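You operate a simulated robot arm through the tools that you are given. There is no shell and no other tool. Be economical: measure what you need, move in short steps, check, and stop when the job is done.

The job below is to be done with a simulated robot arm. You get a single attempt, and the scene is never put back.

Task
Peg the angle stop at 30 and bend the orange bracket's tab up to it.
Fine: use the orange peg; clamp the bracket first; handle down and clamp open at the end.

Only the result counts: the job must be done as asked and must still hold three seconds after the hand-in. Knocking over, shifting, dropping, spilling or breaking anything else fails it.

Robot
A 7-joint arm with a two-finger parallel gripper, fixed in place. Base frame: the origin is at the foot of the arm, x ahead of it, y to its left, z up; the work surface is at about z = 0.86. Units: m, degrees, N and s.
With the tool pointing down near the work surface it reaches from about 0.24 to 0.68 m from the base axis. Its first joint turns from -66.0 to 66.0 degrees. Payload 2.4 kg.
The tool frame sits at the grasp point between the pads (the TCP): z along the fingers, y along the line on which they close. The tips reach 0.03 m beyond it. The gripper opens to 0.094 m. The fingers are 0.028 m wide and 0.01 m thick; the gripper's body (0.05 by 0.096 m) begins 0.055 m behind the TCP.
Orientation is that of the tool frame in the base frame, as a unit quaternion [x, y, z, w]. With the fingers straight down and closing along the base's y, the tool's x points along the base's -x, its y along +y and its z along -z.

Tools
- The arm moves only by the tool apply_moves. Its argument "moves" is a list of rows, each an object (a shift or turn left out is 0, a gripper value left out holds the last) with "dp": the shift along the tool's x, y, z in units of 300 mm (1.0 is 300 mm), a list of three; "rot": the turn, a rotation vector about the tool's x, y, z in units of 180 degrees (1.0 is 180 degrees), a list of three; "hand": the finger opening in cm, from 0 to 9.4. In form: [{"dp": [x, y, z], "rot": [rx, ry, rz], "hand": hand}, ...]. A call has 1 to 12 rows; each row is the pose to reach, as a shift and turn from the pose commanded when the call began, along the tool's axes at that moment. A call with a number of a shift or a turn outside -1 to 1 is refused whole. Each row takes 0.2 s and may step no farther than 0.05 m and 8.6 degrees from the row before; otherwise, or with a gripper value out of range, the whole call is refused. Where a pose cannot be reached the arm comes as near as it can. A force on the tool above 50 N (or 10 N above the force at the start of the call, whichever is more), or a blocked arm, ends the call early, and 0.2 s more pass. Each finger travels about 0.153 m/s and halts on what it meets, pressing with about 30 N; the grip force reading is that of the motor and also rises with nothing between the fingers. The clock runs only during rows and for 0.2 s after the last one: add rows that repeat a pose to give the fingers time. It gives the time, the measured TCP pose, the force on the tool (base axes), the opening and the grip force at its end, in the units of the frame above (readings bear some noise).
- Cameras (640 x 400 px; columns grow to the right, rows downward): "scene" is fixed at [0.0444, 0.4721, 1.4659]; the picture's right is [-0.73, -0.68, 0.00], its down [-0.25, 0.27, -0.93] and it looks along [0.63, -0.68, -0.36] (base axes); focal length 332 px, centre (320, 200). "wrist" rides on the gripper at [-0.037, 0, -0.058] in the tool frame; the picture's right is [0.00, -1.00, 0.00], its down [0.97, 0.00, -0.24] and it looks along [0.24, 0.00, 0.97] (tool axes); focal length 218 px, centre (320, 200).
- snapshot(camera): a new picture of that camera. It takes no simulated time.
- probe_pixels(camera, pixels): for up to 12 pixels [column, row] of the newest picture of that camera ("zoom" is the newest enlarged one), the place [x, y, z] in the base frame of the surface seen there, good to about 0.002 m. It takes no simulated time.
- zoom(camera, box): a new picture of the part [left, top, right, bottom] of that camera's present view, enlarged. It takes no simulated time.
- hand_in(): hands the job in; it is judged then, once.

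Go step by step. Measure first, check grasps and placings, and put right what went wrong. The budget is 80 turns and 54 pictures, counting those below and the enlarged ones. Unless the task says otherwise, let go and move clear before handing in, and close with one line.

The tools are called after "Emit:" as a command line: name --argument value ..., lists and objects as JSON in quotes. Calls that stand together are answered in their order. apply_moves: Moves the arm, as the interface text tells. Its arguments: {"type":"object","properties":{"moves":{"type":"array"}},"required":["moves"]} The other tools are called the same way: snapshot (camera) takes a picture; probe_pixels (camera, pixels) gives the place of the surface under pixels of a picture; zoom (camera, box) takes an enlarged picture of a part of a camera's view; hand_in () hands the job in.

At the start:

```text
clock: 0.0
ee_pos: [0.3713, -0.2345, 1.2219]
orientation: [0.0, 1.0, -0.001, 0.0]
ft_force: [-0.5, 0.6, -0.2]
gripper_width: 0.0941
gripper_force: 0.0
```

scene: 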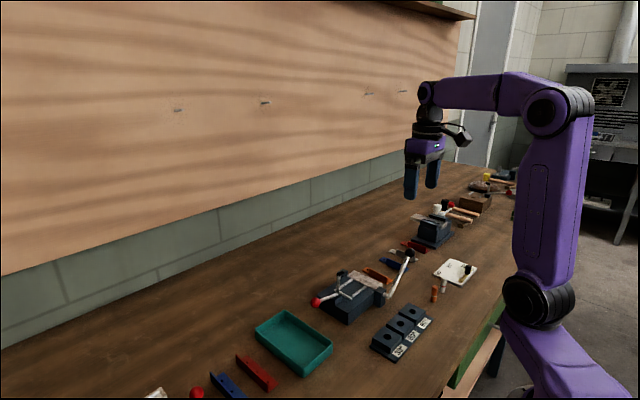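
wrist: 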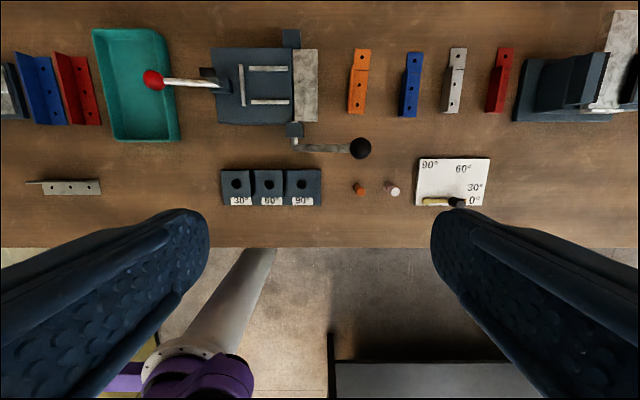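

The wrist view shows the brake (265,85), the peg blocks 30/60/90 (235–302,187), an orange peg (358,188) and the orange flat bracket (358,80). I'll enlarge the pictures to understand the mechanism.

Emit:
zoom --camera "wrist" --box '[140, 20, 400, 215]'

Emit:
zoom --camera "scene" --box '[290, 220, 490, 370]'

Emit:
probe_pixels --camera "wrist" --pixels '[[153, 80], [185, 82], [220, 83], [360, 148], [300, 147], [236, 182], [268, 182], [302, 182], [358, 188], [358, 60], [358, 100], [305, 85]]'

```text
2.05 times, centred on (270, 118) of wrist
```

zoom: 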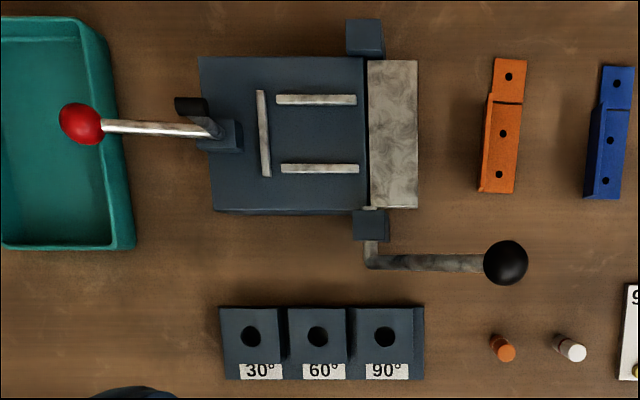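

```text
2.67 times, centred on (390, 295) of scene
```

zoom: 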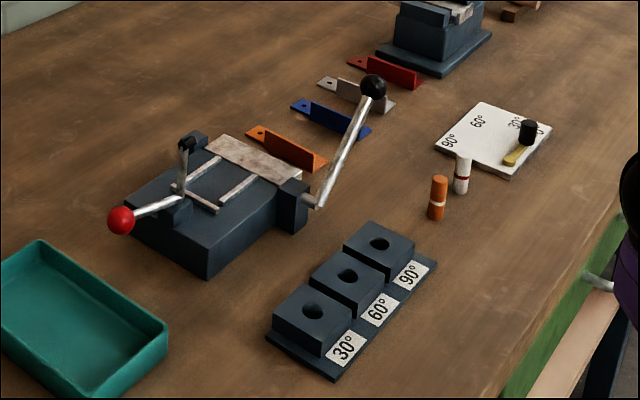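

```text
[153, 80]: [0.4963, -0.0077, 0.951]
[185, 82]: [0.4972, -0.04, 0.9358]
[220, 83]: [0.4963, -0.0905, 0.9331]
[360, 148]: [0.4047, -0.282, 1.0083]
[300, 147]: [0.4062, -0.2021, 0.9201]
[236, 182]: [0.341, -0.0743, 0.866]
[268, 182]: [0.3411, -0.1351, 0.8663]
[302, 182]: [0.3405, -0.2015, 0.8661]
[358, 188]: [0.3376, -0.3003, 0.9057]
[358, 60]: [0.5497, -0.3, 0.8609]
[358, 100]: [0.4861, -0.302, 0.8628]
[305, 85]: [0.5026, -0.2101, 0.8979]
```

Emit:
zoom --camera "wrist" --box '[400, 20, 640, 215]'

Emit:
zoom --camera "scene" --box '[310, 240, 430, 330]'

```text
2.05 times, centred on (520, 118) of wrist
```

zoom: 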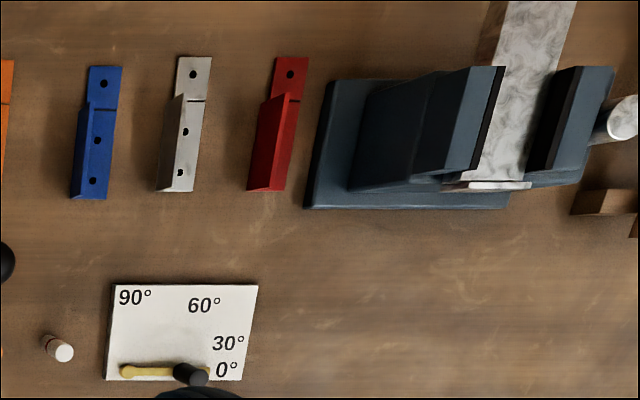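

```text
4.44 times, centred on (370, 285) of scene
```

zoom: 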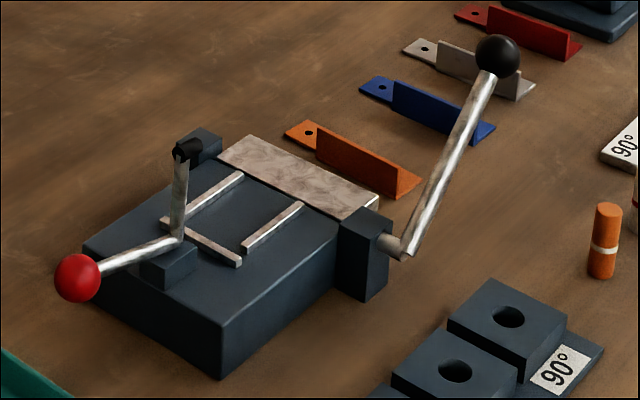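

The orange part has an L-wall on its +y side and its tab toward +x; the brake bed has guide bars and an end stop. I'll go lower over the brake for a closer measurement.

Emit:
apply_moves --moves '[{"dp": [-0.12, 0.03, 0.13]}, {"dp": [-0.24, 0.06, 0.26]}, {"dp": [-0.24, 0.06, 0.26]}]'

Emit:
snapshot --camera "wrist"

Emit:
zoom --camera "wrist" --box '[190, 30, 430, 180]'

```text
refused: row 1 steps farther than a row can; nothing moved
```

```text
47 pictures are left
```

wrist: 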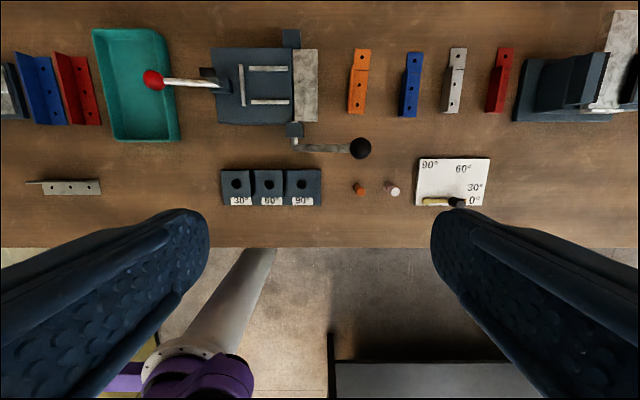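

```text
2.67 times, centred on (310, 105) of wrist
```

zoom: 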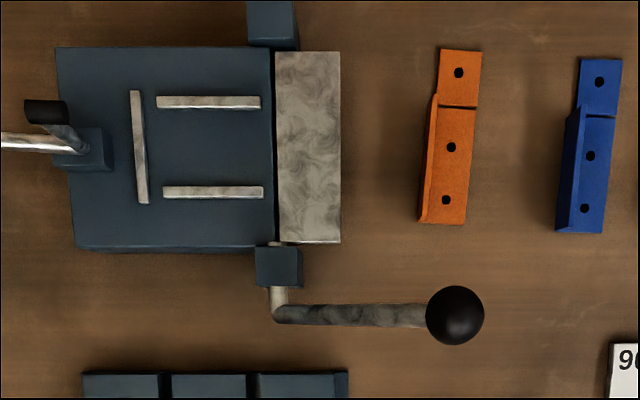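

The step was too long and nothing moved; I'll repeat with smaller rows.

Emit:
apply_moves --moves '[{"dp": [-0.08, 0.02, 0.09]}, {"dp": [-0.16, 0.04, 0.18]}, {"dp": [-0.24, 0.06, 0.27]}, {"dp": [-0.24, 0.06, 0.27]}]'

Emit:
zoom --camera "wrist" --box '[120, 60, 440, 260]'

```text
clock: 1.0
ee_pos: [0.4429, -0.2152, 1.1399]
orientation: [0.0, 1.0, 0.0, 0.0]
ft_force: [0.9, 0.2, -0.1]
gripper_width: 0.094
gripper_force: 0.1
```

```text
2.00 times, centred on (280, 160) of wrist
```

zoom: 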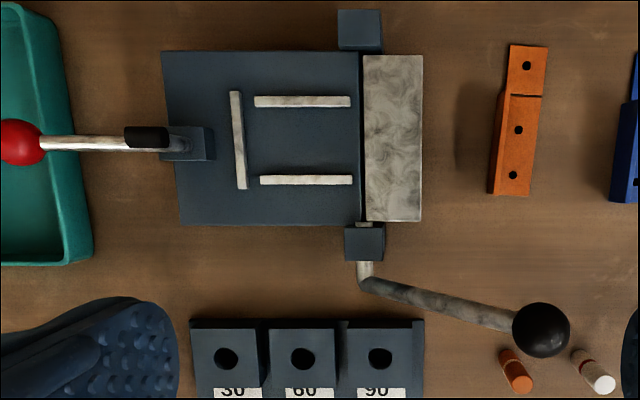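

Emit:
probe_pixels --camera "zoom" --pixels '[[300, 106], [300, 97], [305, 175], [305, 185], [245, 140], [233, 140], [352, 130], [370, 130], [418, 130], [148, 137], [190, 143], [300, 140]]'

Emit:
probe_pixels --camera "zoom" --pixels '[[510, 46], [546, 48], [542, 96], [512, 94], [502, 95], [529, 194], [490, 192], [499, 150], [525, 110], [226, 345], [226, 372], [214, 358]]'

Emit:
probe_pixels --camera "zoom" --pixels '[[238, 358], [521, 385], [508, 355], [512, 385], [530, 385], [540, 325], [365, 280], [20, 140], [380, 350], [302, 358], [420, 60], [420, 220]]'

```text
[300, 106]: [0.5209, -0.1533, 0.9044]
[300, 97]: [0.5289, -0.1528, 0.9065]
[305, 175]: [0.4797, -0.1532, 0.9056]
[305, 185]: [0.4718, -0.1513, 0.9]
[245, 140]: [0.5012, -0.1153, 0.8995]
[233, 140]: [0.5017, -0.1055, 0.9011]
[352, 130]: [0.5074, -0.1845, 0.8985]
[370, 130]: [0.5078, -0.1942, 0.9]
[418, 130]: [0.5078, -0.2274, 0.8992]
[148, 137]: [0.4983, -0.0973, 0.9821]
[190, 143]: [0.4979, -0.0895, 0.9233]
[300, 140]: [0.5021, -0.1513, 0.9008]
```

```text
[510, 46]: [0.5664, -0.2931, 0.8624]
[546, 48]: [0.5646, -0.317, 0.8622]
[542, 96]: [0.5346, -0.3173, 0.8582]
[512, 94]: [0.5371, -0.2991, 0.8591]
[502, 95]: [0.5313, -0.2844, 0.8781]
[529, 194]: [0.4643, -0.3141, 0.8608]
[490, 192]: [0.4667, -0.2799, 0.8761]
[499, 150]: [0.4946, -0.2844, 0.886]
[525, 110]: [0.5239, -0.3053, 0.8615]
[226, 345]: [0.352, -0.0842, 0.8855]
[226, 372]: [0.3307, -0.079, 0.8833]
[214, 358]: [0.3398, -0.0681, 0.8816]
```

```text
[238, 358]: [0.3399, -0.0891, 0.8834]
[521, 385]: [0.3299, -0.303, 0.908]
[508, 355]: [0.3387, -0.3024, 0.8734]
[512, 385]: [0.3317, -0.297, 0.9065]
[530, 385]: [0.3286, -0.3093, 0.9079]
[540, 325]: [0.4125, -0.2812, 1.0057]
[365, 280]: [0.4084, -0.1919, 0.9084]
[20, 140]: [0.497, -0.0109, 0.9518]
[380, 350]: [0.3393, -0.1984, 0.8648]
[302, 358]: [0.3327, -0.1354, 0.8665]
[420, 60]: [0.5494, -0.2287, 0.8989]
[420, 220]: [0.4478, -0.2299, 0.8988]
```

Bed: guide bars leave x≈0.480–0.519, end stop at y≈-0.117, hinge at y≈-0.19; orange peg stands near (0.331,-0.303), and the 30 hole is near (0.340,-0.079). I'll turn the gripper 90° (keeps the camera away from the bend handle) and hover over the peg.

Emit:
apply_moves --moves '[{"dp": [0.034, -0.027, 0], "rot": [0, 0, 0.0455], "hand": 4}, {"dp": [0.068, -0.053, 0], "rot": [0, 0, 0.091]}, {"dp": [0.102, -0.08, 0], "rot": [0, 0, 0.1365]}, {"dp": [0.136, -0.107, 0], "rot": [0, 0, 0.182]}, {"dp": [0.17, -0.133, 0], "rot": [0, 0, 0.2275]}, {"dp": [0.203, -0.16, 0], "rot": [0, 0, 0.273]}, {"dp": [0.237, -0.187, 0], "rot": [0, 0, 0.3185]}, {"dp": [0.271, -0.213, 0], "rot": [0, 0, 0.364]}, {"dp": [0.305, -0.24, 0.05], "rot": [0, 0, 0.4095]}, {"dp": [0.339, -0.267, 0.1], "rot": [0, 0, 0.455]}, {"dp": [0.373, -0.293, 0.2], "rot": [0, 0, 0.5]}, {"dp": [0.373, -0.293, 0.2], "rot": [0, 0, 0.5]}]'

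Emit:
snapshot --camera "wrist"

```text
clock: 3.6
ee_pos: [0.3317, -0.3052, 1.0814]
orientation: [0.708, 0.707, 0.0, 0.0]
ft_force: [0.1, -0.7, -1.0]
gripper_width: 0.0399
gripper_force: 0.1
```

```text
44 pictures are left
```

wrist: 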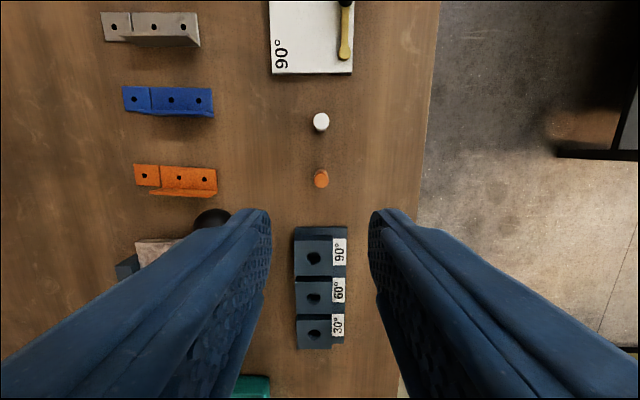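

Emit:
zoom --camera "wrist" --box '[240, 100, 400, 200]'

Emit:
probe_pixels --camera "wrist" --pixels '[[316, 177], [321, 177], [326, 177], [321, 172], [321, 182], [320, 119], [315, 256], [315, 323], [309, 332], [321, 332], [315, 340], [212, 216]]'

```text
4.00 times, centred on (320, 150) of wrist
```

zoom: 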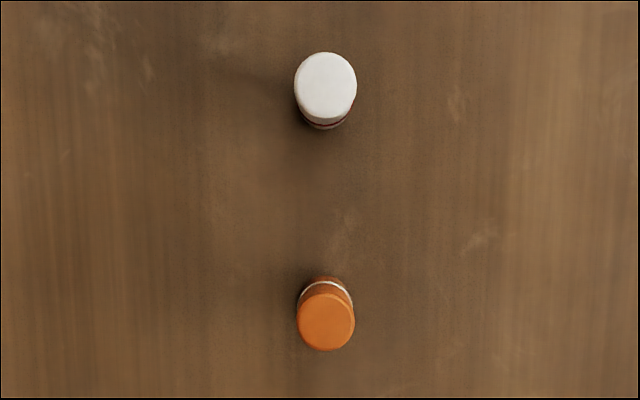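

```text
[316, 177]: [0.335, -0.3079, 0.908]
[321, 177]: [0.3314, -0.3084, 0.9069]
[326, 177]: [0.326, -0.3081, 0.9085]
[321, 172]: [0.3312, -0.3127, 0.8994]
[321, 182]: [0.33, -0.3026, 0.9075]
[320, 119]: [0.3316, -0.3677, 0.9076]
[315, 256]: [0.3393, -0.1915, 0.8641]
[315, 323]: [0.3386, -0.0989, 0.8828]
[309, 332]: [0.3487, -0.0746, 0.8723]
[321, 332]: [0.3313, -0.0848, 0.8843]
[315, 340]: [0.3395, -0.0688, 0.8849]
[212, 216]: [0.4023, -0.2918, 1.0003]
```

The orange peg's top is centred at about (0.3305,-0.3045), right under the TCP, and the knob clears the body by ~15 mm. I'll descend and grip its upper half.

Emit:
apply_moves --moves '[{"dp": [0, -0.003, 0.15]}, {"dp": [0, -0.003, 0.3]}, {"dp": [0, -0.003, 0.43]}, {"dp": [0, -0.003, 0.55]}, {"dp": [0, -0.003, 0.55]}, {"dp": [0, -0.003, 0.55], "hand": 0.8}, {"dp": [0, -0.003, 0.55], "hand": 0.8}, {"dp": [0, -0.003, 0.55], "hand": 0.8}]'

Emit:
snapshot --camera "wrist"

```text
clock: 5.4
ee_pos: [0.3318, -0.3037, 0.9169]
orientation: [0.707, 0.707, 0.0, -0.001]
ft_force: [0.6, 0.3, -0.1]
gripper_width: 0.0144
gripper_force: 30.0
```

```text
42 pictures are left
```

wrist: 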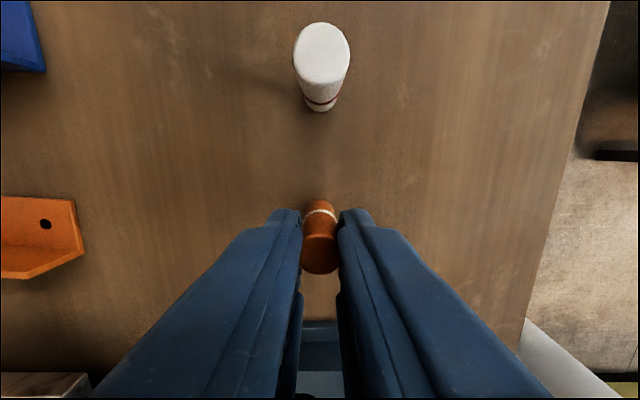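

The peg is gripped (opening 14.4 mm). I'll lift it and carry it to above the 30 block.

Emit:
apply_moves --moves '[{"dp": [0, 0, -0.15]}, {"dp": [0, 0, -0.3]}, {"dp": [0, 0, -0.4]}, {"dp": [0.15, 0.006, -0.4]}, {"dp": [0.3, 0.012, -0.4]}, {"dp": [0.45, 0.018, -0.4]}, {"dp": [0.6, 0.024, -0.4]}, {"dp": [0.749, 0.03, -0.4]}, {"dp": [0.749, 0.03, -0.25]}, {"dp": [0.749, 0.03, -0.25]}]'

Emit:
snapshot --camera "wrist"

Emit:
zoom --camera "scene" --box '[340, 260, 460, 380]'

```text
clock: 7.6
ee_pos: [0.3386, -0.0808, 0.991]
orientation: [0.707, 0.707, 0.0, 0.001]
ft_force: [-0.6, -1.0, 0.1]
gripper_width: 0.0145
gripper_force: 30.2
```

```text
41 pictures are left
```

wrist: 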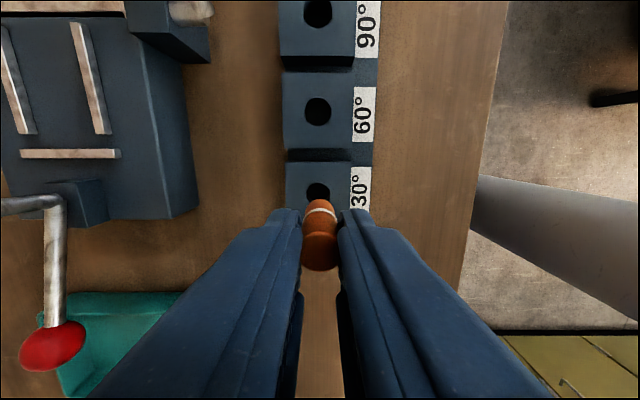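

```text
3.33 times, centred on (400, 320) of scene
```

zoom: 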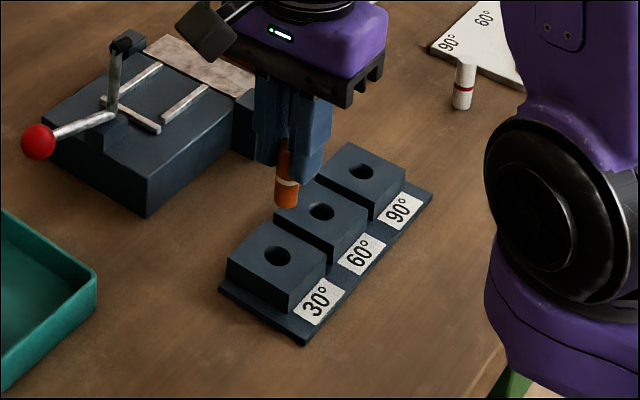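

Emit:
probe_pixels --camera "zoom" --pixels '[[260, 256], [294, 256], [277, 242], [277, 270], [303, 212], [339, 212], [321, 199], [321, 226]]'

Emit:
probe_pixels --camera "wrist" --pixels '[[303, 190], [333, 190], [318, 180], [301, 111], [333, 111], [317, 95], [317, 128], [318, 160], [318, 110], [318, 12]]'

Emit:
zoom --camera "wrist" --box '[260, 60, 400, 230]'

```text
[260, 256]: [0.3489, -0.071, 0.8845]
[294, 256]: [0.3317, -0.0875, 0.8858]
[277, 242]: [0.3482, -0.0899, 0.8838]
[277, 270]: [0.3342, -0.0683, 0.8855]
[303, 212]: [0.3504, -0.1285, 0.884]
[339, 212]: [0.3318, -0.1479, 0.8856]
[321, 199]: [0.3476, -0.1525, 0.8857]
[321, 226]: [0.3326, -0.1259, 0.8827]
```

```text
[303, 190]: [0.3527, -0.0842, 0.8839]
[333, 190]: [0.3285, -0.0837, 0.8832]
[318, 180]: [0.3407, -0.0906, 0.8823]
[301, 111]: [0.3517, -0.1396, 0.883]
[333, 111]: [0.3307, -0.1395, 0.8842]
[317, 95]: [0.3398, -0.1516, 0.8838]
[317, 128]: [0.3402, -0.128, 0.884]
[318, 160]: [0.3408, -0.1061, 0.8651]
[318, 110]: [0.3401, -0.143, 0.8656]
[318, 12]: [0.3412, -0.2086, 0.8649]
```

```text
2.35 times, centred on (330, 145) of wrist
```

zoom: 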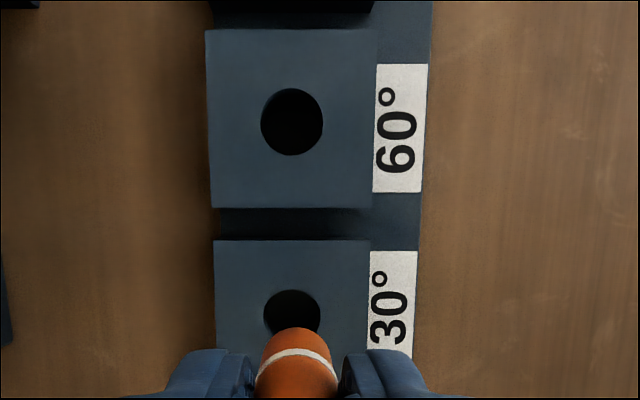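

The 30 hole is centred at about (0.3407,-0.0794) with floor near z 0.865. I'll correct by ~1 mm and descend with the peg foot to just above the block, then check.

Emit:
apply_moves --moves '[{"dp": [0.003, 0.004, 0.07]}, {"dp": [0.003, 0.004, 0.145]}, {"dp": [0.003, 0.004, 0.145]}]'

Emit:
zoom --camera "scene" --box '[345, 290, 435, 370]'

Emit:
zoom --camera "wrist" --box '[270, 130, 370, 230]'

```text
clock: 8.4
ee_pos: [0.3399, -0.0784, 0.9462]
orientation: [0.707, 0.707, 0.0, -0.001]
ft_force: [0.5, 0.1, -0.5]
gripper_width: 0.0142
gripper_force: 29.5
```

```text
5.00 times, centred on (390, 330) of scene
```

zoom: 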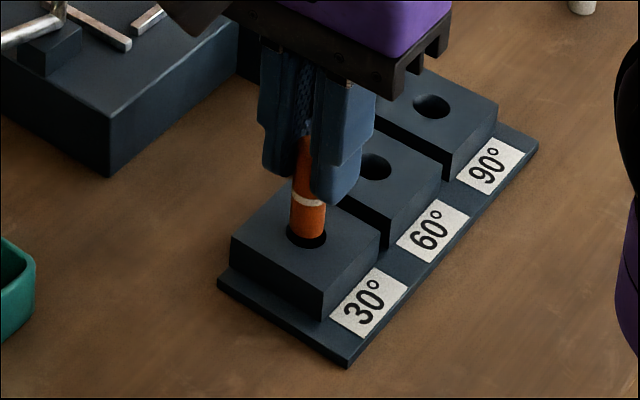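

```text
4.00 times, centred on (320, 180) of wrist
```

zoom: 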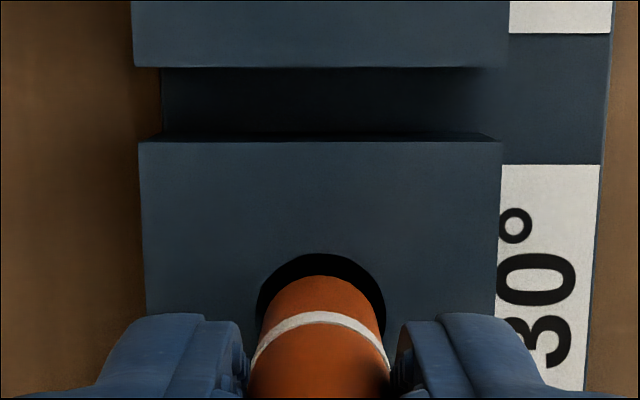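

The peg foot sits over the hole, well centred in both views. I'll lower it ~23 mm to the floor.

Emit:
apply_moves --moves '[{"dp": [0, 0, 0.025]}, {"dp": [0, 0, 0.05]}, {"dp": [0, 0, 0.074]}, {"dp": [0, 0, 0.074]}]'

Emit:
zoom --camera "scene" --box '[345, 290, 435, 370]'

```text
clock: 9.4
ee_pos: [0.3396, -0.0782, 0.9247]
orientation: [0.707, 0.707, 0.0, -0.001]
ft_force: [1.4, 1.2, 3.7]
gripper_width: 0.0143
gripper_force: 29.3
```

```text
5.00 times, centred on (390, 330) of scene
```

zoom: 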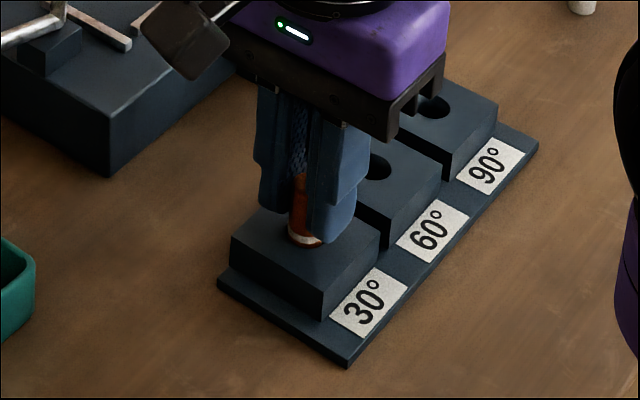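

The peg is seated in the 30 hole. I'll release it and rise.

Emit:
apply_moves --moves '[{"dp": [0, 0, 0], "hand": 3.5}, {"dp": [0, 0, 0]}, {"dp": [0, 0, -0.1]}, {"dp": [0, 0, -0.25]}, {"dp": [0, 0, -0.4]}, {"dp": [0, 0, -0.55]}, {"dp": [0, 0, -0.55]}]'

Emit:
zoom --camera "scene" --box '[300, 250, 460, 370]'

```text
clock: 11.0
ee_pos: [0.3405, -0.0769, 1.0902]
orientation: [0.707, 0.707, 0.0, 0.001]
ft_force: [-0.1, -0.2, 0.6]
gripper_width: 0.0352
gripper_force: 0.1
```

```text
3.33 times, centred on (380, 310) of scene
```

zoom: 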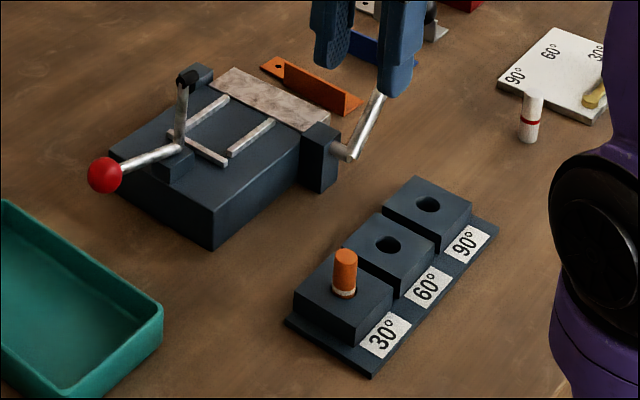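

The peg stands in the 30 hole. Now I'll turn back and hover over the bracket's wall.

Emit:
apply_moves --moves '[{"dp": [-0.063, 0.048, 0], "rot": [0, 0, -0.0455]}, {"dp": [-0.126, 0.097, 0], "rot": [0, 0, -0.091]}, {"dp": [-0.189, 0.145, 0], "rot": [0, 0, -0.1365]}, {"dp": [-0.252, 0.194, 0], "rot": [0, 0, -0.182]}, {"dp": [-0.315, 0.242, 0], "rot": [0, 0, -0.2275]}, {"dp": [-0.378, 0.291, 0], "rot": [0, 0, -0.273]}, {"dp": [-0.441, 0.339, 0], "rot": [0, 0, -0.3185]}, {"dp": [-0.504, 0.388, 0], "rot": [0, 0, -0.364]}, {"dp": [-0.567, 0.436, 0], "rot": [0, 0, -0.4095]}, {"dp": [-0.63, 0.485, 0], "rot": [0, 0, -0.455]}, {"dp": [-0.693, 0.533, 0], "rot": [0, 0, -0.5]}, {"dp": [-0.693, 0.533, 0], "rot": [0, 0, -0.5]}]'

Emit:
snapshot --camera "wrist"

Emit:
zoom --camera "wrist" --box '[240, 60, 400, 220]'

```text
clock: 13.6
ee_pos: [0.5006, -0.2863, 1.0905]
orientation: [-0.001, 1.0, 0.0, -0.001]
ft_force: [-0.5, 0.0, 0.4]
gripper_width: 0.0348
gripper_force: 0.1
```

```text
34 pictures are left
```

wrist: 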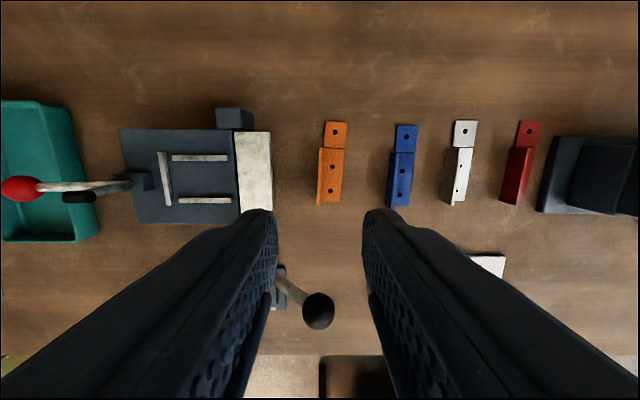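

```text
2.50 times, centred on (320, 140) of wrist
```

zoom: 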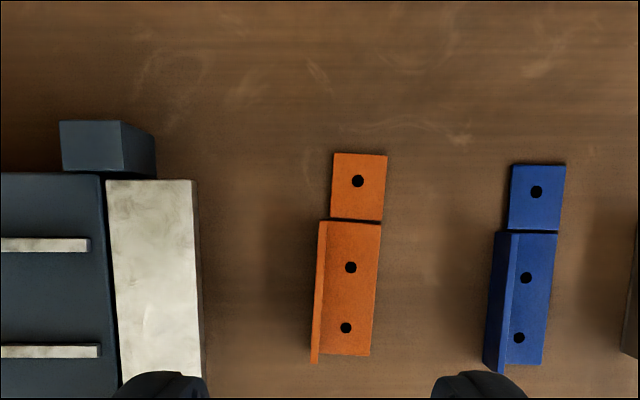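

Emit:
probe_pixels --camera "zoom" --pixels '[[321, 235], [318, 290], [314, 355], [326, 290], [334, 156], [385, 156], [382, 216], [331, 216], [379, 230], [370, 353], [350, 267], [346, 327]]'

Emit:
zoom --camera "scene" --box '[350, 250, 410, 295]'

```text
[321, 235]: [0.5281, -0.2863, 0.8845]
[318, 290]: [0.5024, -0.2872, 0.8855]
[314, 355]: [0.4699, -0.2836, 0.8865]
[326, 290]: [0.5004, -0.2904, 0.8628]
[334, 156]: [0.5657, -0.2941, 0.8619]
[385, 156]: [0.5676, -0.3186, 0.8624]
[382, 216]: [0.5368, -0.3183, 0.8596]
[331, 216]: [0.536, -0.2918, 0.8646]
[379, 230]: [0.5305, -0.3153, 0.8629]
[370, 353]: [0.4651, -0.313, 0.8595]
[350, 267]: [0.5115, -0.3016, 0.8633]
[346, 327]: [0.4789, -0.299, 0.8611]
```

```text
8.89 times, centred on (380, 272) of scene
```

zoom: 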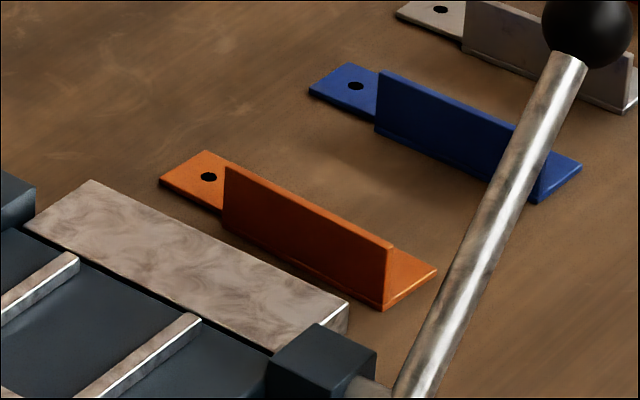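

The bracket lies about 3° clockwise, wall top at y≈-0.2865 (z 0.886), body x 0.465–0.534. I'll turn 3°, descend with tips 8–10 mm above the table and grip the wall.

Emit:
apply_moves --moves '[{"dp": [0, -0.001, 0.15], "rot": [0, 0, 0.017], "hand": 3.0}, {"dp": [0, -0.001, 0.3], "rot": [0, 0, 0.017]}, {"dp": [0, -0.001, 0.45], "rot": [0, 0, 0.017]}, {"dp": [0, -0.001, 0.55], "rot": [0, 0, 0.017]}, {"dp": [0, -0.001, 0.635], "rot": [0, 0, 0.017]}, {"dp": [0, -0.001, 0.635], "rot": [0, 0, 0.017]}]'

Emit:
snapshot --camera "wrist"

Emit:
zoom --camera "scene" --box '[340, 230, 440, 300]'

```text
clock: 15.0
ee_pos: [0.5002, -0.2846, 0.8989]
orientation: [0.027, 1.0, 0.0, 0.0]
ft_force: [2.3, 4.1, 1.9]
gripper_width: 0.0299
gripper_force: 0.1
```

```text
31 pictures are left
```

wrist: 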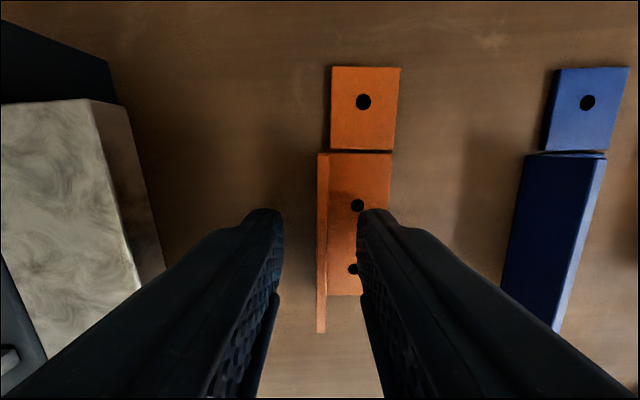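

```text
5.71 times, centred on (390, 265) of scene
```

zoom: 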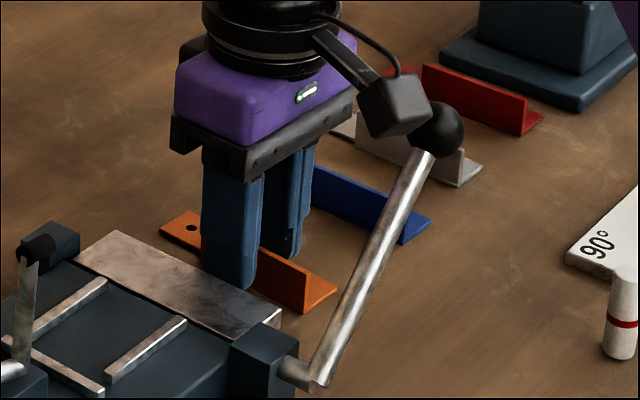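

The scene picture shows a black box on the gripper's -x side near the bend knob (zoom 395,105), and the force reading is a little up. I'll check for contact before closing.

Emit:
probe_pixels --camera "zoom" --pixels '[[395, 105], [375, 110], [425, 110], [400, 130], [445, 130], [455, 120], [440, 105], [345, 60], [420, 160], [320, 375]]'

Emit:
zoom --camera "scene" --box '[380, 235, 430, 275]'

```text
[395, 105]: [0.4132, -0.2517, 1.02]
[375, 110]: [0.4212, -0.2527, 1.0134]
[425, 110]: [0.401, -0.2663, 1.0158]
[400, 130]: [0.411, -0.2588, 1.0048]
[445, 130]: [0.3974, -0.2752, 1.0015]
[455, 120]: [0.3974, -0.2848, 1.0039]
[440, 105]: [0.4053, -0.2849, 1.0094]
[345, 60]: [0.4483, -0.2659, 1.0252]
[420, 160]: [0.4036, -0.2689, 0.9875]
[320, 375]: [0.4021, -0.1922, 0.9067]
```

```text
10.00 times, centred on (405, 255) of scene
```

zoom: 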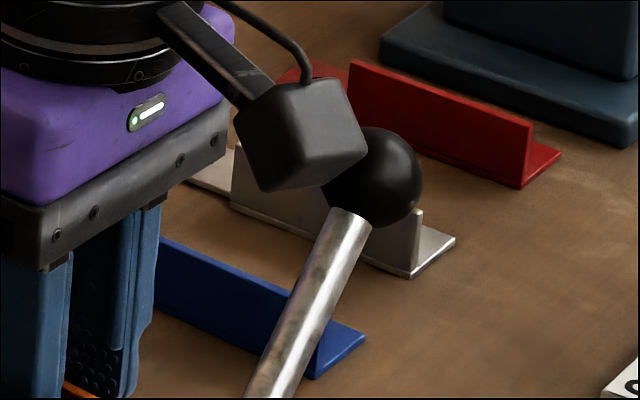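

The box touches or nearly touches the knob but nothing has moved (knob still at (0.405,-0.285,1.009)). I'll close on the wall here and lift straight up.

Emit:
apply_moves --moves '[{"dp": [0, 0, 0], "hand": 0.1}, {"dp": [0, 0, 0], "hand": 0.1}, {"dp": [0, 0, 0], "hand": 0.1}]'

Emit:
zoom --camera "wrist" --box '[220, 50, 460, 350]'

```text
clock: 15.8
ee_pos: [0.5006, -0.2849, 0.9005]
orientation: [0.027, 1.0, 0.0, 0.0]
ft_force: [3.6, 6.5, -1.0]
gripper_width: 0.0029
gripper_force: 29.9
```

```text
1.33 times, centred on (340, 200) of wrist
```

zoom: 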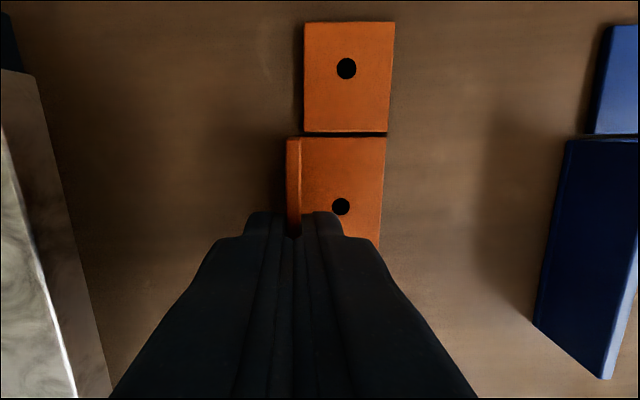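

The wall is gripped at 2.9 mm. Lift straight up.

Emit:
apply_moves --moves '[{"dp": [0, 0, -0.03]}, {"dp": [0, 0, -0.15]}, {"dp": [0, 0, -0.3]}, {"dp": [0, 0, -0.45]}, {"dp": [0, 0, -0.567]}, {"dp": [0, 0, -0.567]}]'

Emit:
snapshot --camera "scene"

```text
clock: 17.2
ee_pos: [0.4993, -0.2852, 1.0702]
orientation: [0.026, 1.0, 0.0, 0.0]
ft_force: [0.0, 0.1, 0.4]
gripper_width: 0.003
gripper_force: 30.2
```

```text
27 pictures are left
```

scene: 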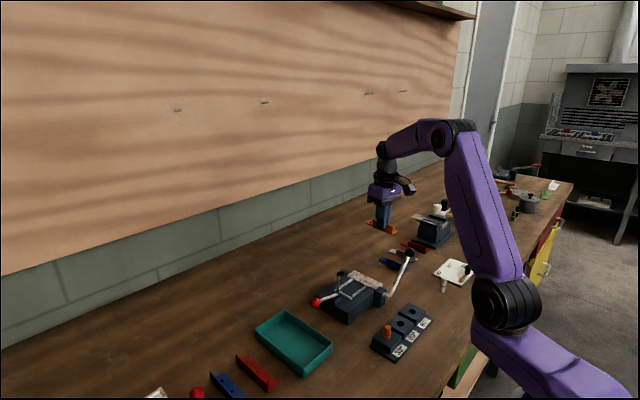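

The bracket hangs level and the handle is unmoved. I'll turn 87° and carry it to above the bed.

Emit:
apply_moves --moves '[{"dp": [-0.002, 0.04, 0], "rot": [0, 0, 0.0439]}, {"dp": [-0.003, 0.08, 0], "rot": [0, 0, 0.0878]}, {"dp": [-0.005, 0.12, 0], "rot": [0, 0, 0.1317]}, {"dp": [-0.006, 0.16, 0], "rot": [0, 0, 0.1756]}, {"dp": [-0.008, 0.2, 0], "rot": [0, 0, 0.2195]}, {"dp": [-0.01, 0.24, 0], "rot": [0, 0, 0.2634]}, {"dp": [-0.011, 0.28, 0], "rot": [0, 0, 0.3073]}, {"dp": [-0.013, 0.32, 0], "rot": [0, 0, 0.3512]}, {"dp": [-0.014, 0.36, 0], "rot": [0, 0, 0.3951]}, {"dp": [-0.016, 0.4, 0], "rot": [0, 0, 0.439]}, {"dp": [-0.0176, 0.4396, 0], "rot": [0, 0, 0.483]}, {"dp": [-0.0176, 0.4396, 0], "rot": [0, 0, 0.483]}]'

Emit:
snapshot --camera "wrist"

Emit:
zoom --camera "scene" --box '[300, 210, 440, 330]'

```text
clock: 19.8
ee_pos: [0.5126, -0.1549, 1.0685]
orientation: [0.708, 0.706, 0.0, 0.0]
ft_force: [-0.9, 0.0, -0.3]
gripper_width: 0.0028
gripper_force: 30.2
```

```text
26 pictures are left
```

wrist: 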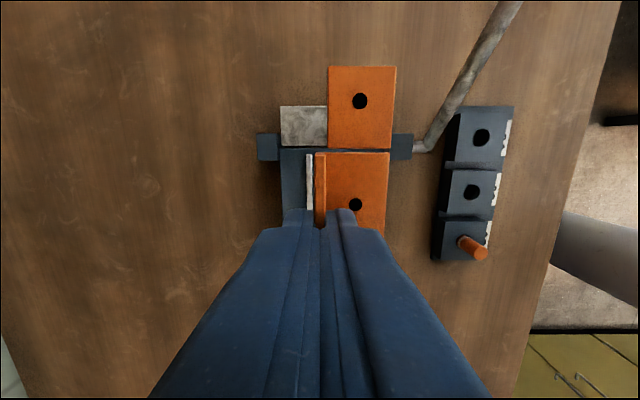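

```text
3.33 times, centred on (370, 270) of scene
```

zoom: 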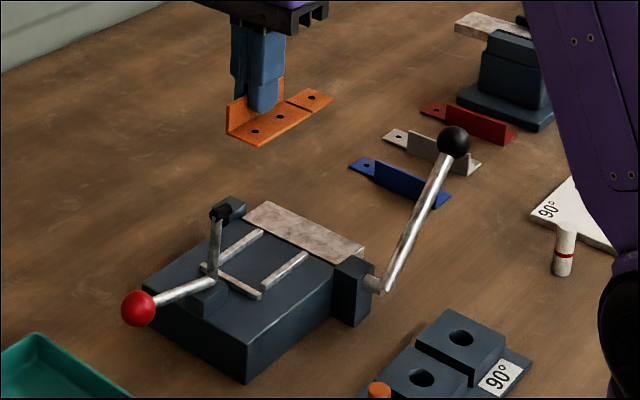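

Emit:
probe_pixels --camera "wrist" --pixels '[[386, 160], [384, 215], [317, 160], [331, 70], [393, 70], [390, 145], [310, 160], [308, 205], [356, 148], [356, 156], [300, 150], [300, 112]]'

Emit:
probe_pixels --camera "zoom" --pixels '[[258, 143], [230, 130], [285, 117], [262, 233], [248, 243], [263, 281], [305, 255], [235, 276], [246, 285], [257, 293], [216, 275], [325, 240]]'

```text
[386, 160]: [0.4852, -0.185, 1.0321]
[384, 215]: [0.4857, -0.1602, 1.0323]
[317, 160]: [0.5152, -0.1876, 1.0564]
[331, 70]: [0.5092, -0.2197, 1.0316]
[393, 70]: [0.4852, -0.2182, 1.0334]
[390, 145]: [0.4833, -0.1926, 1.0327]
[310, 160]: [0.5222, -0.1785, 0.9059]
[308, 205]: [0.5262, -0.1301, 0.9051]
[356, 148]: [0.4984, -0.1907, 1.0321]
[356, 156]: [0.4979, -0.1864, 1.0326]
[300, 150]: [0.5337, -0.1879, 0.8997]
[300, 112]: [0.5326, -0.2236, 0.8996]
```

```text
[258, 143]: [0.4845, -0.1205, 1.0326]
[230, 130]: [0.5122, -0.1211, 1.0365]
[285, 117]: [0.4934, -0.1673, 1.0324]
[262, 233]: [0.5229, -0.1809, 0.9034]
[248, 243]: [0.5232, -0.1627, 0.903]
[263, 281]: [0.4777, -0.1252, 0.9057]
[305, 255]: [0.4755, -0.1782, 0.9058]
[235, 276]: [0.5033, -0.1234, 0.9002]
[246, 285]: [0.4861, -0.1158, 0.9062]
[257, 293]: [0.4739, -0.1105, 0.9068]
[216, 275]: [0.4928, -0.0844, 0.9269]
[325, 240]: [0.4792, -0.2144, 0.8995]
```

In hand the bracket spans x 0.484–0.515, its end is at y≈-0.120 and the groove at y≈-0.1885, matching the channel (0.480–0.520) and hinge (≈-0.19). I'll lower it to just above the bed.

Emit:
apply_moves --moves '[{"dp": [0, 0, 0.13]}, {"dp": [0, 0, 0.26]}, {"dp": [0, 0, 0.34]}, {"dp": [0, 0, 0.39]}, {"dp": [0, 0, 0.41]}, {"dp": [0, 0, 0.41]}]'

Emit:
snapshot --camera "wrist"

Emit:
zoom --camera "scene" --box '[310, 240, 410, 325]'

```text
clock: 21.2
ee_pos: [0.5139, -0.1551, 0.9457]
orientation: [0.707, 0.707, 0.0, 0.0]
ft_force: [0.2, -0.3, -0.6]
gripper_width: 0.0027
gripper_force: 29.8
```

```text
24 pictures are left
```

wrist: 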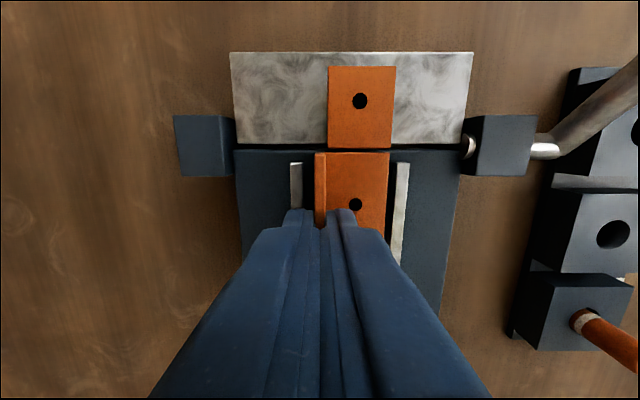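

```text
4.71 times, centred on (360, 282) of scene
```

zoom: 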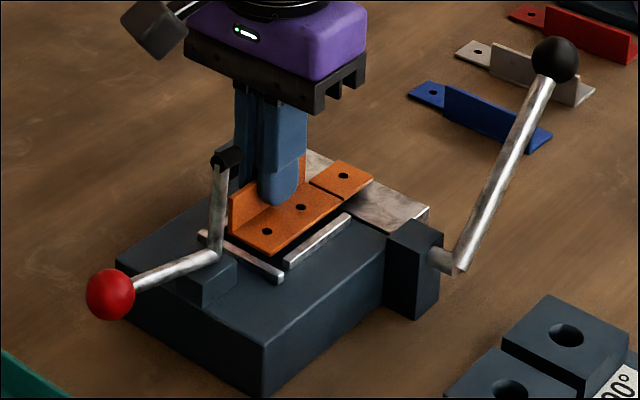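

Emit:
probe_pixels --camera "wrist" --pixels '[[355, 146], [355, 156], [270, 140], [270, 145], [270, 149], [270, 153], [298, 180], [400, 180], [392, 180], [386, 180], [430, 145], [430, 152]]'

Emit:
probe_pixels --camera "zoom" --pixels '[[268, 254], [285, 275], [277, 268], [270, 262], [240, 255], [225, 240]]'

```text
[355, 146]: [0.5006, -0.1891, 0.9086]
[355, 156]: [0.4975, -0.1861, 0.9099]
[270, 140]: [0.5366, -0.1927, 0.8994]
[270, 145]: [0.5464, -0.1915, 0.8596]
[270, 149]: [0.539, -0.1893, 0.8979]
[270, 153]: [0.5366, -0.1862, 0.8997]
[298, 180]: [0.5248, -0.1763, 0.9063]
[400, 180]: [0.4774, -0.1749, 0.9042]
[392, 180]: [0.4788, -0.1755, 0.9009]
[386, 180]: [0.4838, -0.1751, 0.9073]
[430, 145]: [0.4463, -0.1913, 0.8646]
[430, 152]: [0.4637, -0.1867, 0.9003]
```

```text
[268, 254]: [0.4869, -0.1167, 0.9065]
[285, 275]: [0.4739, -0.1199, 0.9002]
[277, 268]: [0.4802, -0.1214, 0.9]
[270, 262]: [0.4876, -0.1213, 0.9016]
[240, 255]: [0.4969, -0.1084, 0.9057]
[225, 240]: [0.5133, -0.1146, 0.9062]
```

Groove (y≈-0.1876) is 2 mm short of the hinge gap (≈-0.190); I'll shift 1.5 mm toward -y while lowering the last ~6 mm.

Emit:
apply_moves --moves '[{"dp": [-0.005, -0.002, 0.005]}, {"dp": [-0.005, -0.002, 0.014]}, {"dp": [-0.005, -0.002, 0.021]}, {"dp": [-0.005, -0.002, 0.021]}]'

Emit:
zoom --camera "wrist" --box '[220, 40, 500, 240]'

```text
clock: 22.2
ee_pos: [0.5129, -0.1563, 0.9407]
orientation: [0.707, 0.707, 0.001, 0.0]
ft_force: [-0.8, 0.1, -0.5]
gripper_width: 0.0031
gripper_force: 29.5
```

```text
2.00 times, centred on (360, 140) of wrist
```

zoom: 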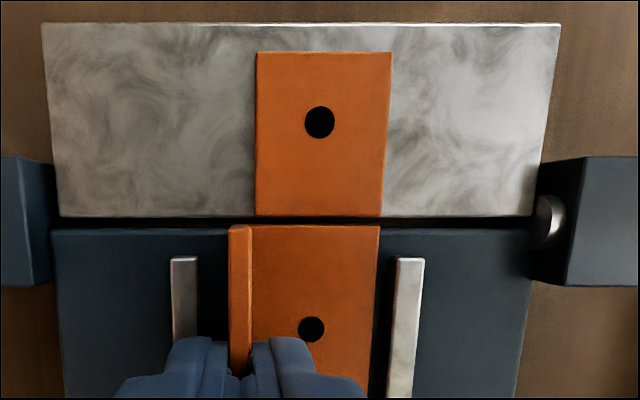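

The groove now lies in line with the hinge gap (zoom row ~221). I'll lower the last millimetre and release, then rise.

Emit:
apply_moves --moves '[{"dp": [0, 0, 0.004]}, {"dp": [0, 0, 0.005]}, {"dp": [0, 0, 0.005], "hand": 1.6}, {"dp": [0, 0, 0.005]}, {"dp": [0, 0, -0.05]}, {"dp": [0, 0, -0.2]}, {"dp": [0, 0, -0.35]}, {"dp": [0, 0, -0.5]}, {"dp": [0, 0, -0.5]}]'

Emit:
snapshot --camera "wrist"

Emit:
zoom --camera "scene" --box '[300, 240, 420, 330]'

```text
clock: 24.2
ee_pos: [0.512, -0.1576, 1.09]
orientation: [0.707, 0.707, 0.0, 0.0]
ft_force: [-0.2, 0.0, 0.8]
gripper_width: 0.0161
gripper_force: 0.0
```

```text
21 pictures are left
```

wrist: 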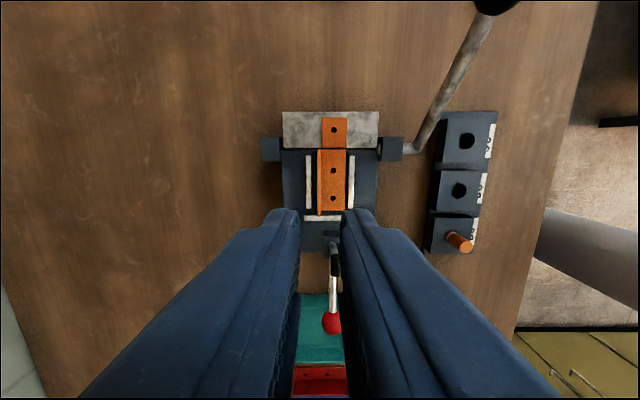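

```text
4.44 times, centred on (360, 285) of scene
```

zoom: 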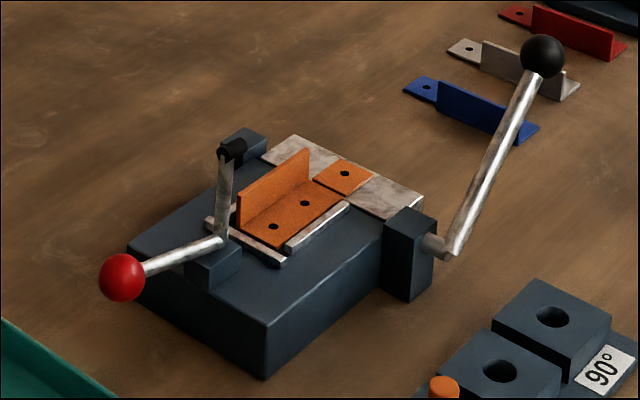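

The bracket sits flat in the channel with its groove at the hinge. Next the clamp: I'll measure the red lever and clamp arm geometry.

Emit:
probe_pixels --camera "zoom" --pixels '[[122, 276], [122, 256], [101, 276], [160, 264], [190, 253], [215, 243], [224, 236], [223, 190], [230, 150], [240, 145], [225, 155], [215, 265]]'

Emit:
zoom --camera "scene" --box '[310, 260, 360, 315]'

```text
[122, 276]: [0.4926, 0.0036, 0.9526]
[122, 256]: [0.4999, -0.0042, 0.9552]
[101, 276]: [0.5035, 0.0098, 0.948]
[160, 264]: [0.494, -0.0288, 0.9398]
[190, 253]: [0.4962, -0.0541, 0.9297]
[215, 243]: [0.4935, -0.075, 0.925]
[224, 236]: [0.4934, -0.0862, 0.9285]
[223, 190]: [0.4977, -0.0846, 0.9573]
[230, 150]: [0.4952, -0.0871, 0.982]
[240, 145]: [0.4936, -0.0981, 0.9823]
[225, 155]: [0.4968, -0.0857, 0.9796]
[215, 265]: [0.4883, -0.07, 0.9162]
```

```text
7.27 times, centred on (335, 288) of scene
```

zoom: 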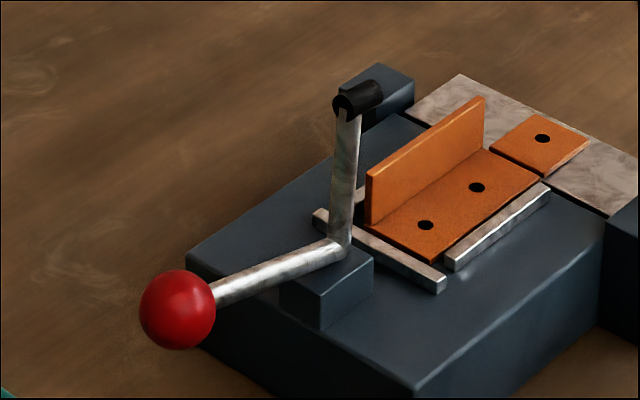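

The lever pivots near (y -0.085, z 0.922), the red knob is near (0.498,-0.004,0.947). I'll hover over the knob with the fingers open and check alignment.

Emit:
apply_moves --moves '[{"dp": [0.13, -0.012, 0], "hand": 4.5}, {"dp": [0.26, -0.024, 0]}, {"dp": [0.39, -0.036, 0]}, {"dp": [0.51, -0.047, 0]}, {"dp": [0.51, -0.047, 0.15]}, {"dp": [0.51, -0.047, 0.25]}, {"dp": [0.51, -0.047, 0.25]}]'

Emit:
snapshot --camera "wrist"

```text
clock: 25.8
ee_pos: [0.4986, -0.0029, 1.0157]
orientation: [0.707, 0.707, 0.001, 0.001]
ft_force: [0.2, -0.2, 0.4]
gripper_width: 0.0451
gripper_force: 0.0
```

```text
18 pictures are left
```

wrist: 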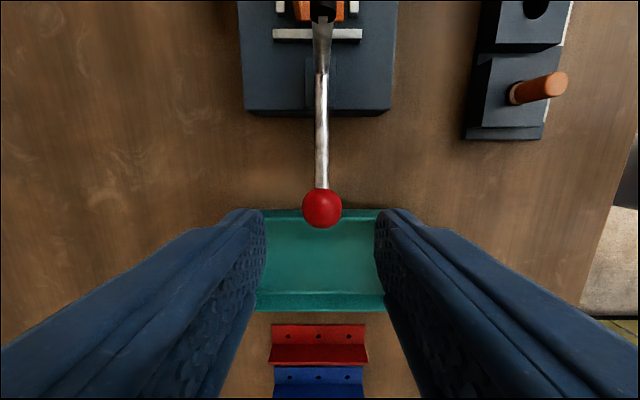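

The knob (322,208) is exactly under the TCP. I check the tray rim height before descending.

Emit:
probe_pixels --camera "wrist" --pixels '[[285, 214], [360, 214], [322, 208], [322, 196], [322, 222], [322, 150], [322, 100]]'

```text
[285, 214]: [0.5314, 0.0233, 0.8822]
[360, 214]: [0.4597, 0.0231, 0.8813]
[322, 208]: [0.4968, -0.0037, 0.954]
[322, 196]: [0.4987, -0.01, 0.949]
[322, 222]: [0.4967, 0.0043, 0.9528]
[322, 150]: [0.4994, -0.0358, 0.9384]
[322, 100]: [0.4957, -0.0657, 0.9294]
```

Tray rim is at z 0.882, so tips at 0.917 clear it. Descend and grip the red knob.

Emit:
apply_moves --moves '[{"dp": [0, -0.003, 0.1]}, {"dp": [0, -0.003, 0.2]}, {"dp": [0, -0.003, 0.23]}, {"dp": [0, -0.003, 0.23]}, {"dp": [0, -0.003, 0.23], "hand": 1.5}, {"dp": [0, -0.003, 0.23], "hand": 1.5}, {"dp": [0, -0.003, 0.23], "hand": 1.5}]'

```text
clock: 27.4
ee_pos: [0.4965, -0.0033, 0.9457]
orientation: [0.707, 0.707, 0.0, 0.0]
ft_force: [1.5, -0.9, -4.8]
gripper_width: 0.0251
gripper_force: 44.9
```

The red knob is held (25 mm). I'll swing it up along the arc about the pivot, first 70°.

Emit:
apply_moves --moves '[{"dp": [-0.0173, 0, -0.0467]}, {"dp": [-0.0423, 0, -0.089]}, {"dp": [-0.0743, 0, -0.1267]}, {"dp": [-0.1123, 0, -0.1583]}, {"dp": [-0.1553, 0, -0.1827]}, {"dp": [-0.202, 0, -0.1993]}, {"dp": [-0.2507, 0, -0.2073]}]'

Emit:
zoom --camera "scene" --box '[300, 230, 420, 330]'

```text
clock: 29.0
ee_pos: [0.4978, -0.0814, 1.0083]
orientation: [0.708, 0.706, -0.001, 0.0]
ft_force: [-0.7, 0.5, 0.1]
gripper_width: 0.0151
gripper_force: 0.0
```

```text
4.00 times, centred on (360, 280) of scene
```

zoom: 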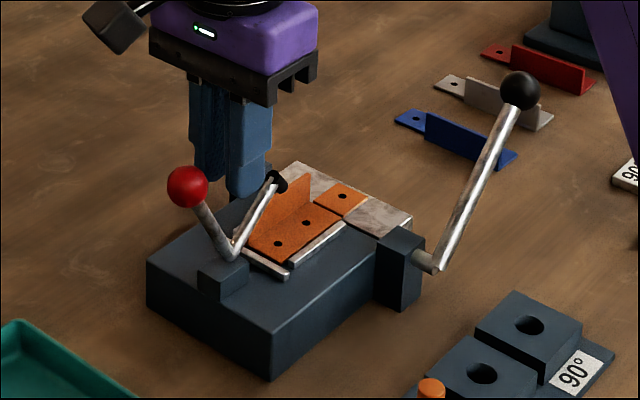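

The knob slipped out about half-way; the lever now stays around 45°. I'll locate it and then push it over from its +y side with closed fingers.

Emit:
probe_pixels --camera "zoom" --pixels '[[187, 187], [187, 170], [200, 210], [225, 240], [235, 250], [277, 182], [250, 225]]'

Emit:
snapshot --camera "wrist"

```text
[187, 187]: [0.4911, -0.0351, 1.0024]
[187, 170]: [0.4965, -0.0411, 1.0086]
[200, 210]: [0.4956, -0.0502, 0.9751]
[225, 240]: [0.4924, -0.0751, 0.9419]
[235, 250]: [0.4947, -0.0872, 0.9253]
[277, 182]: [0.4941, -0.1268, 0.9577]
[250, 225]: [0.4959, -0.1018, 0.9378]
```

```text
16 pictures are left
```

wrist: 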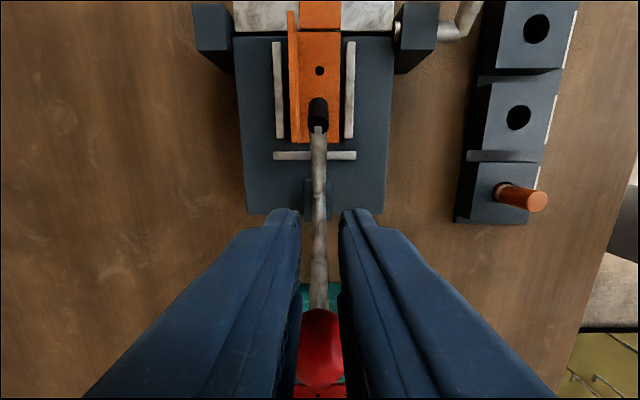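

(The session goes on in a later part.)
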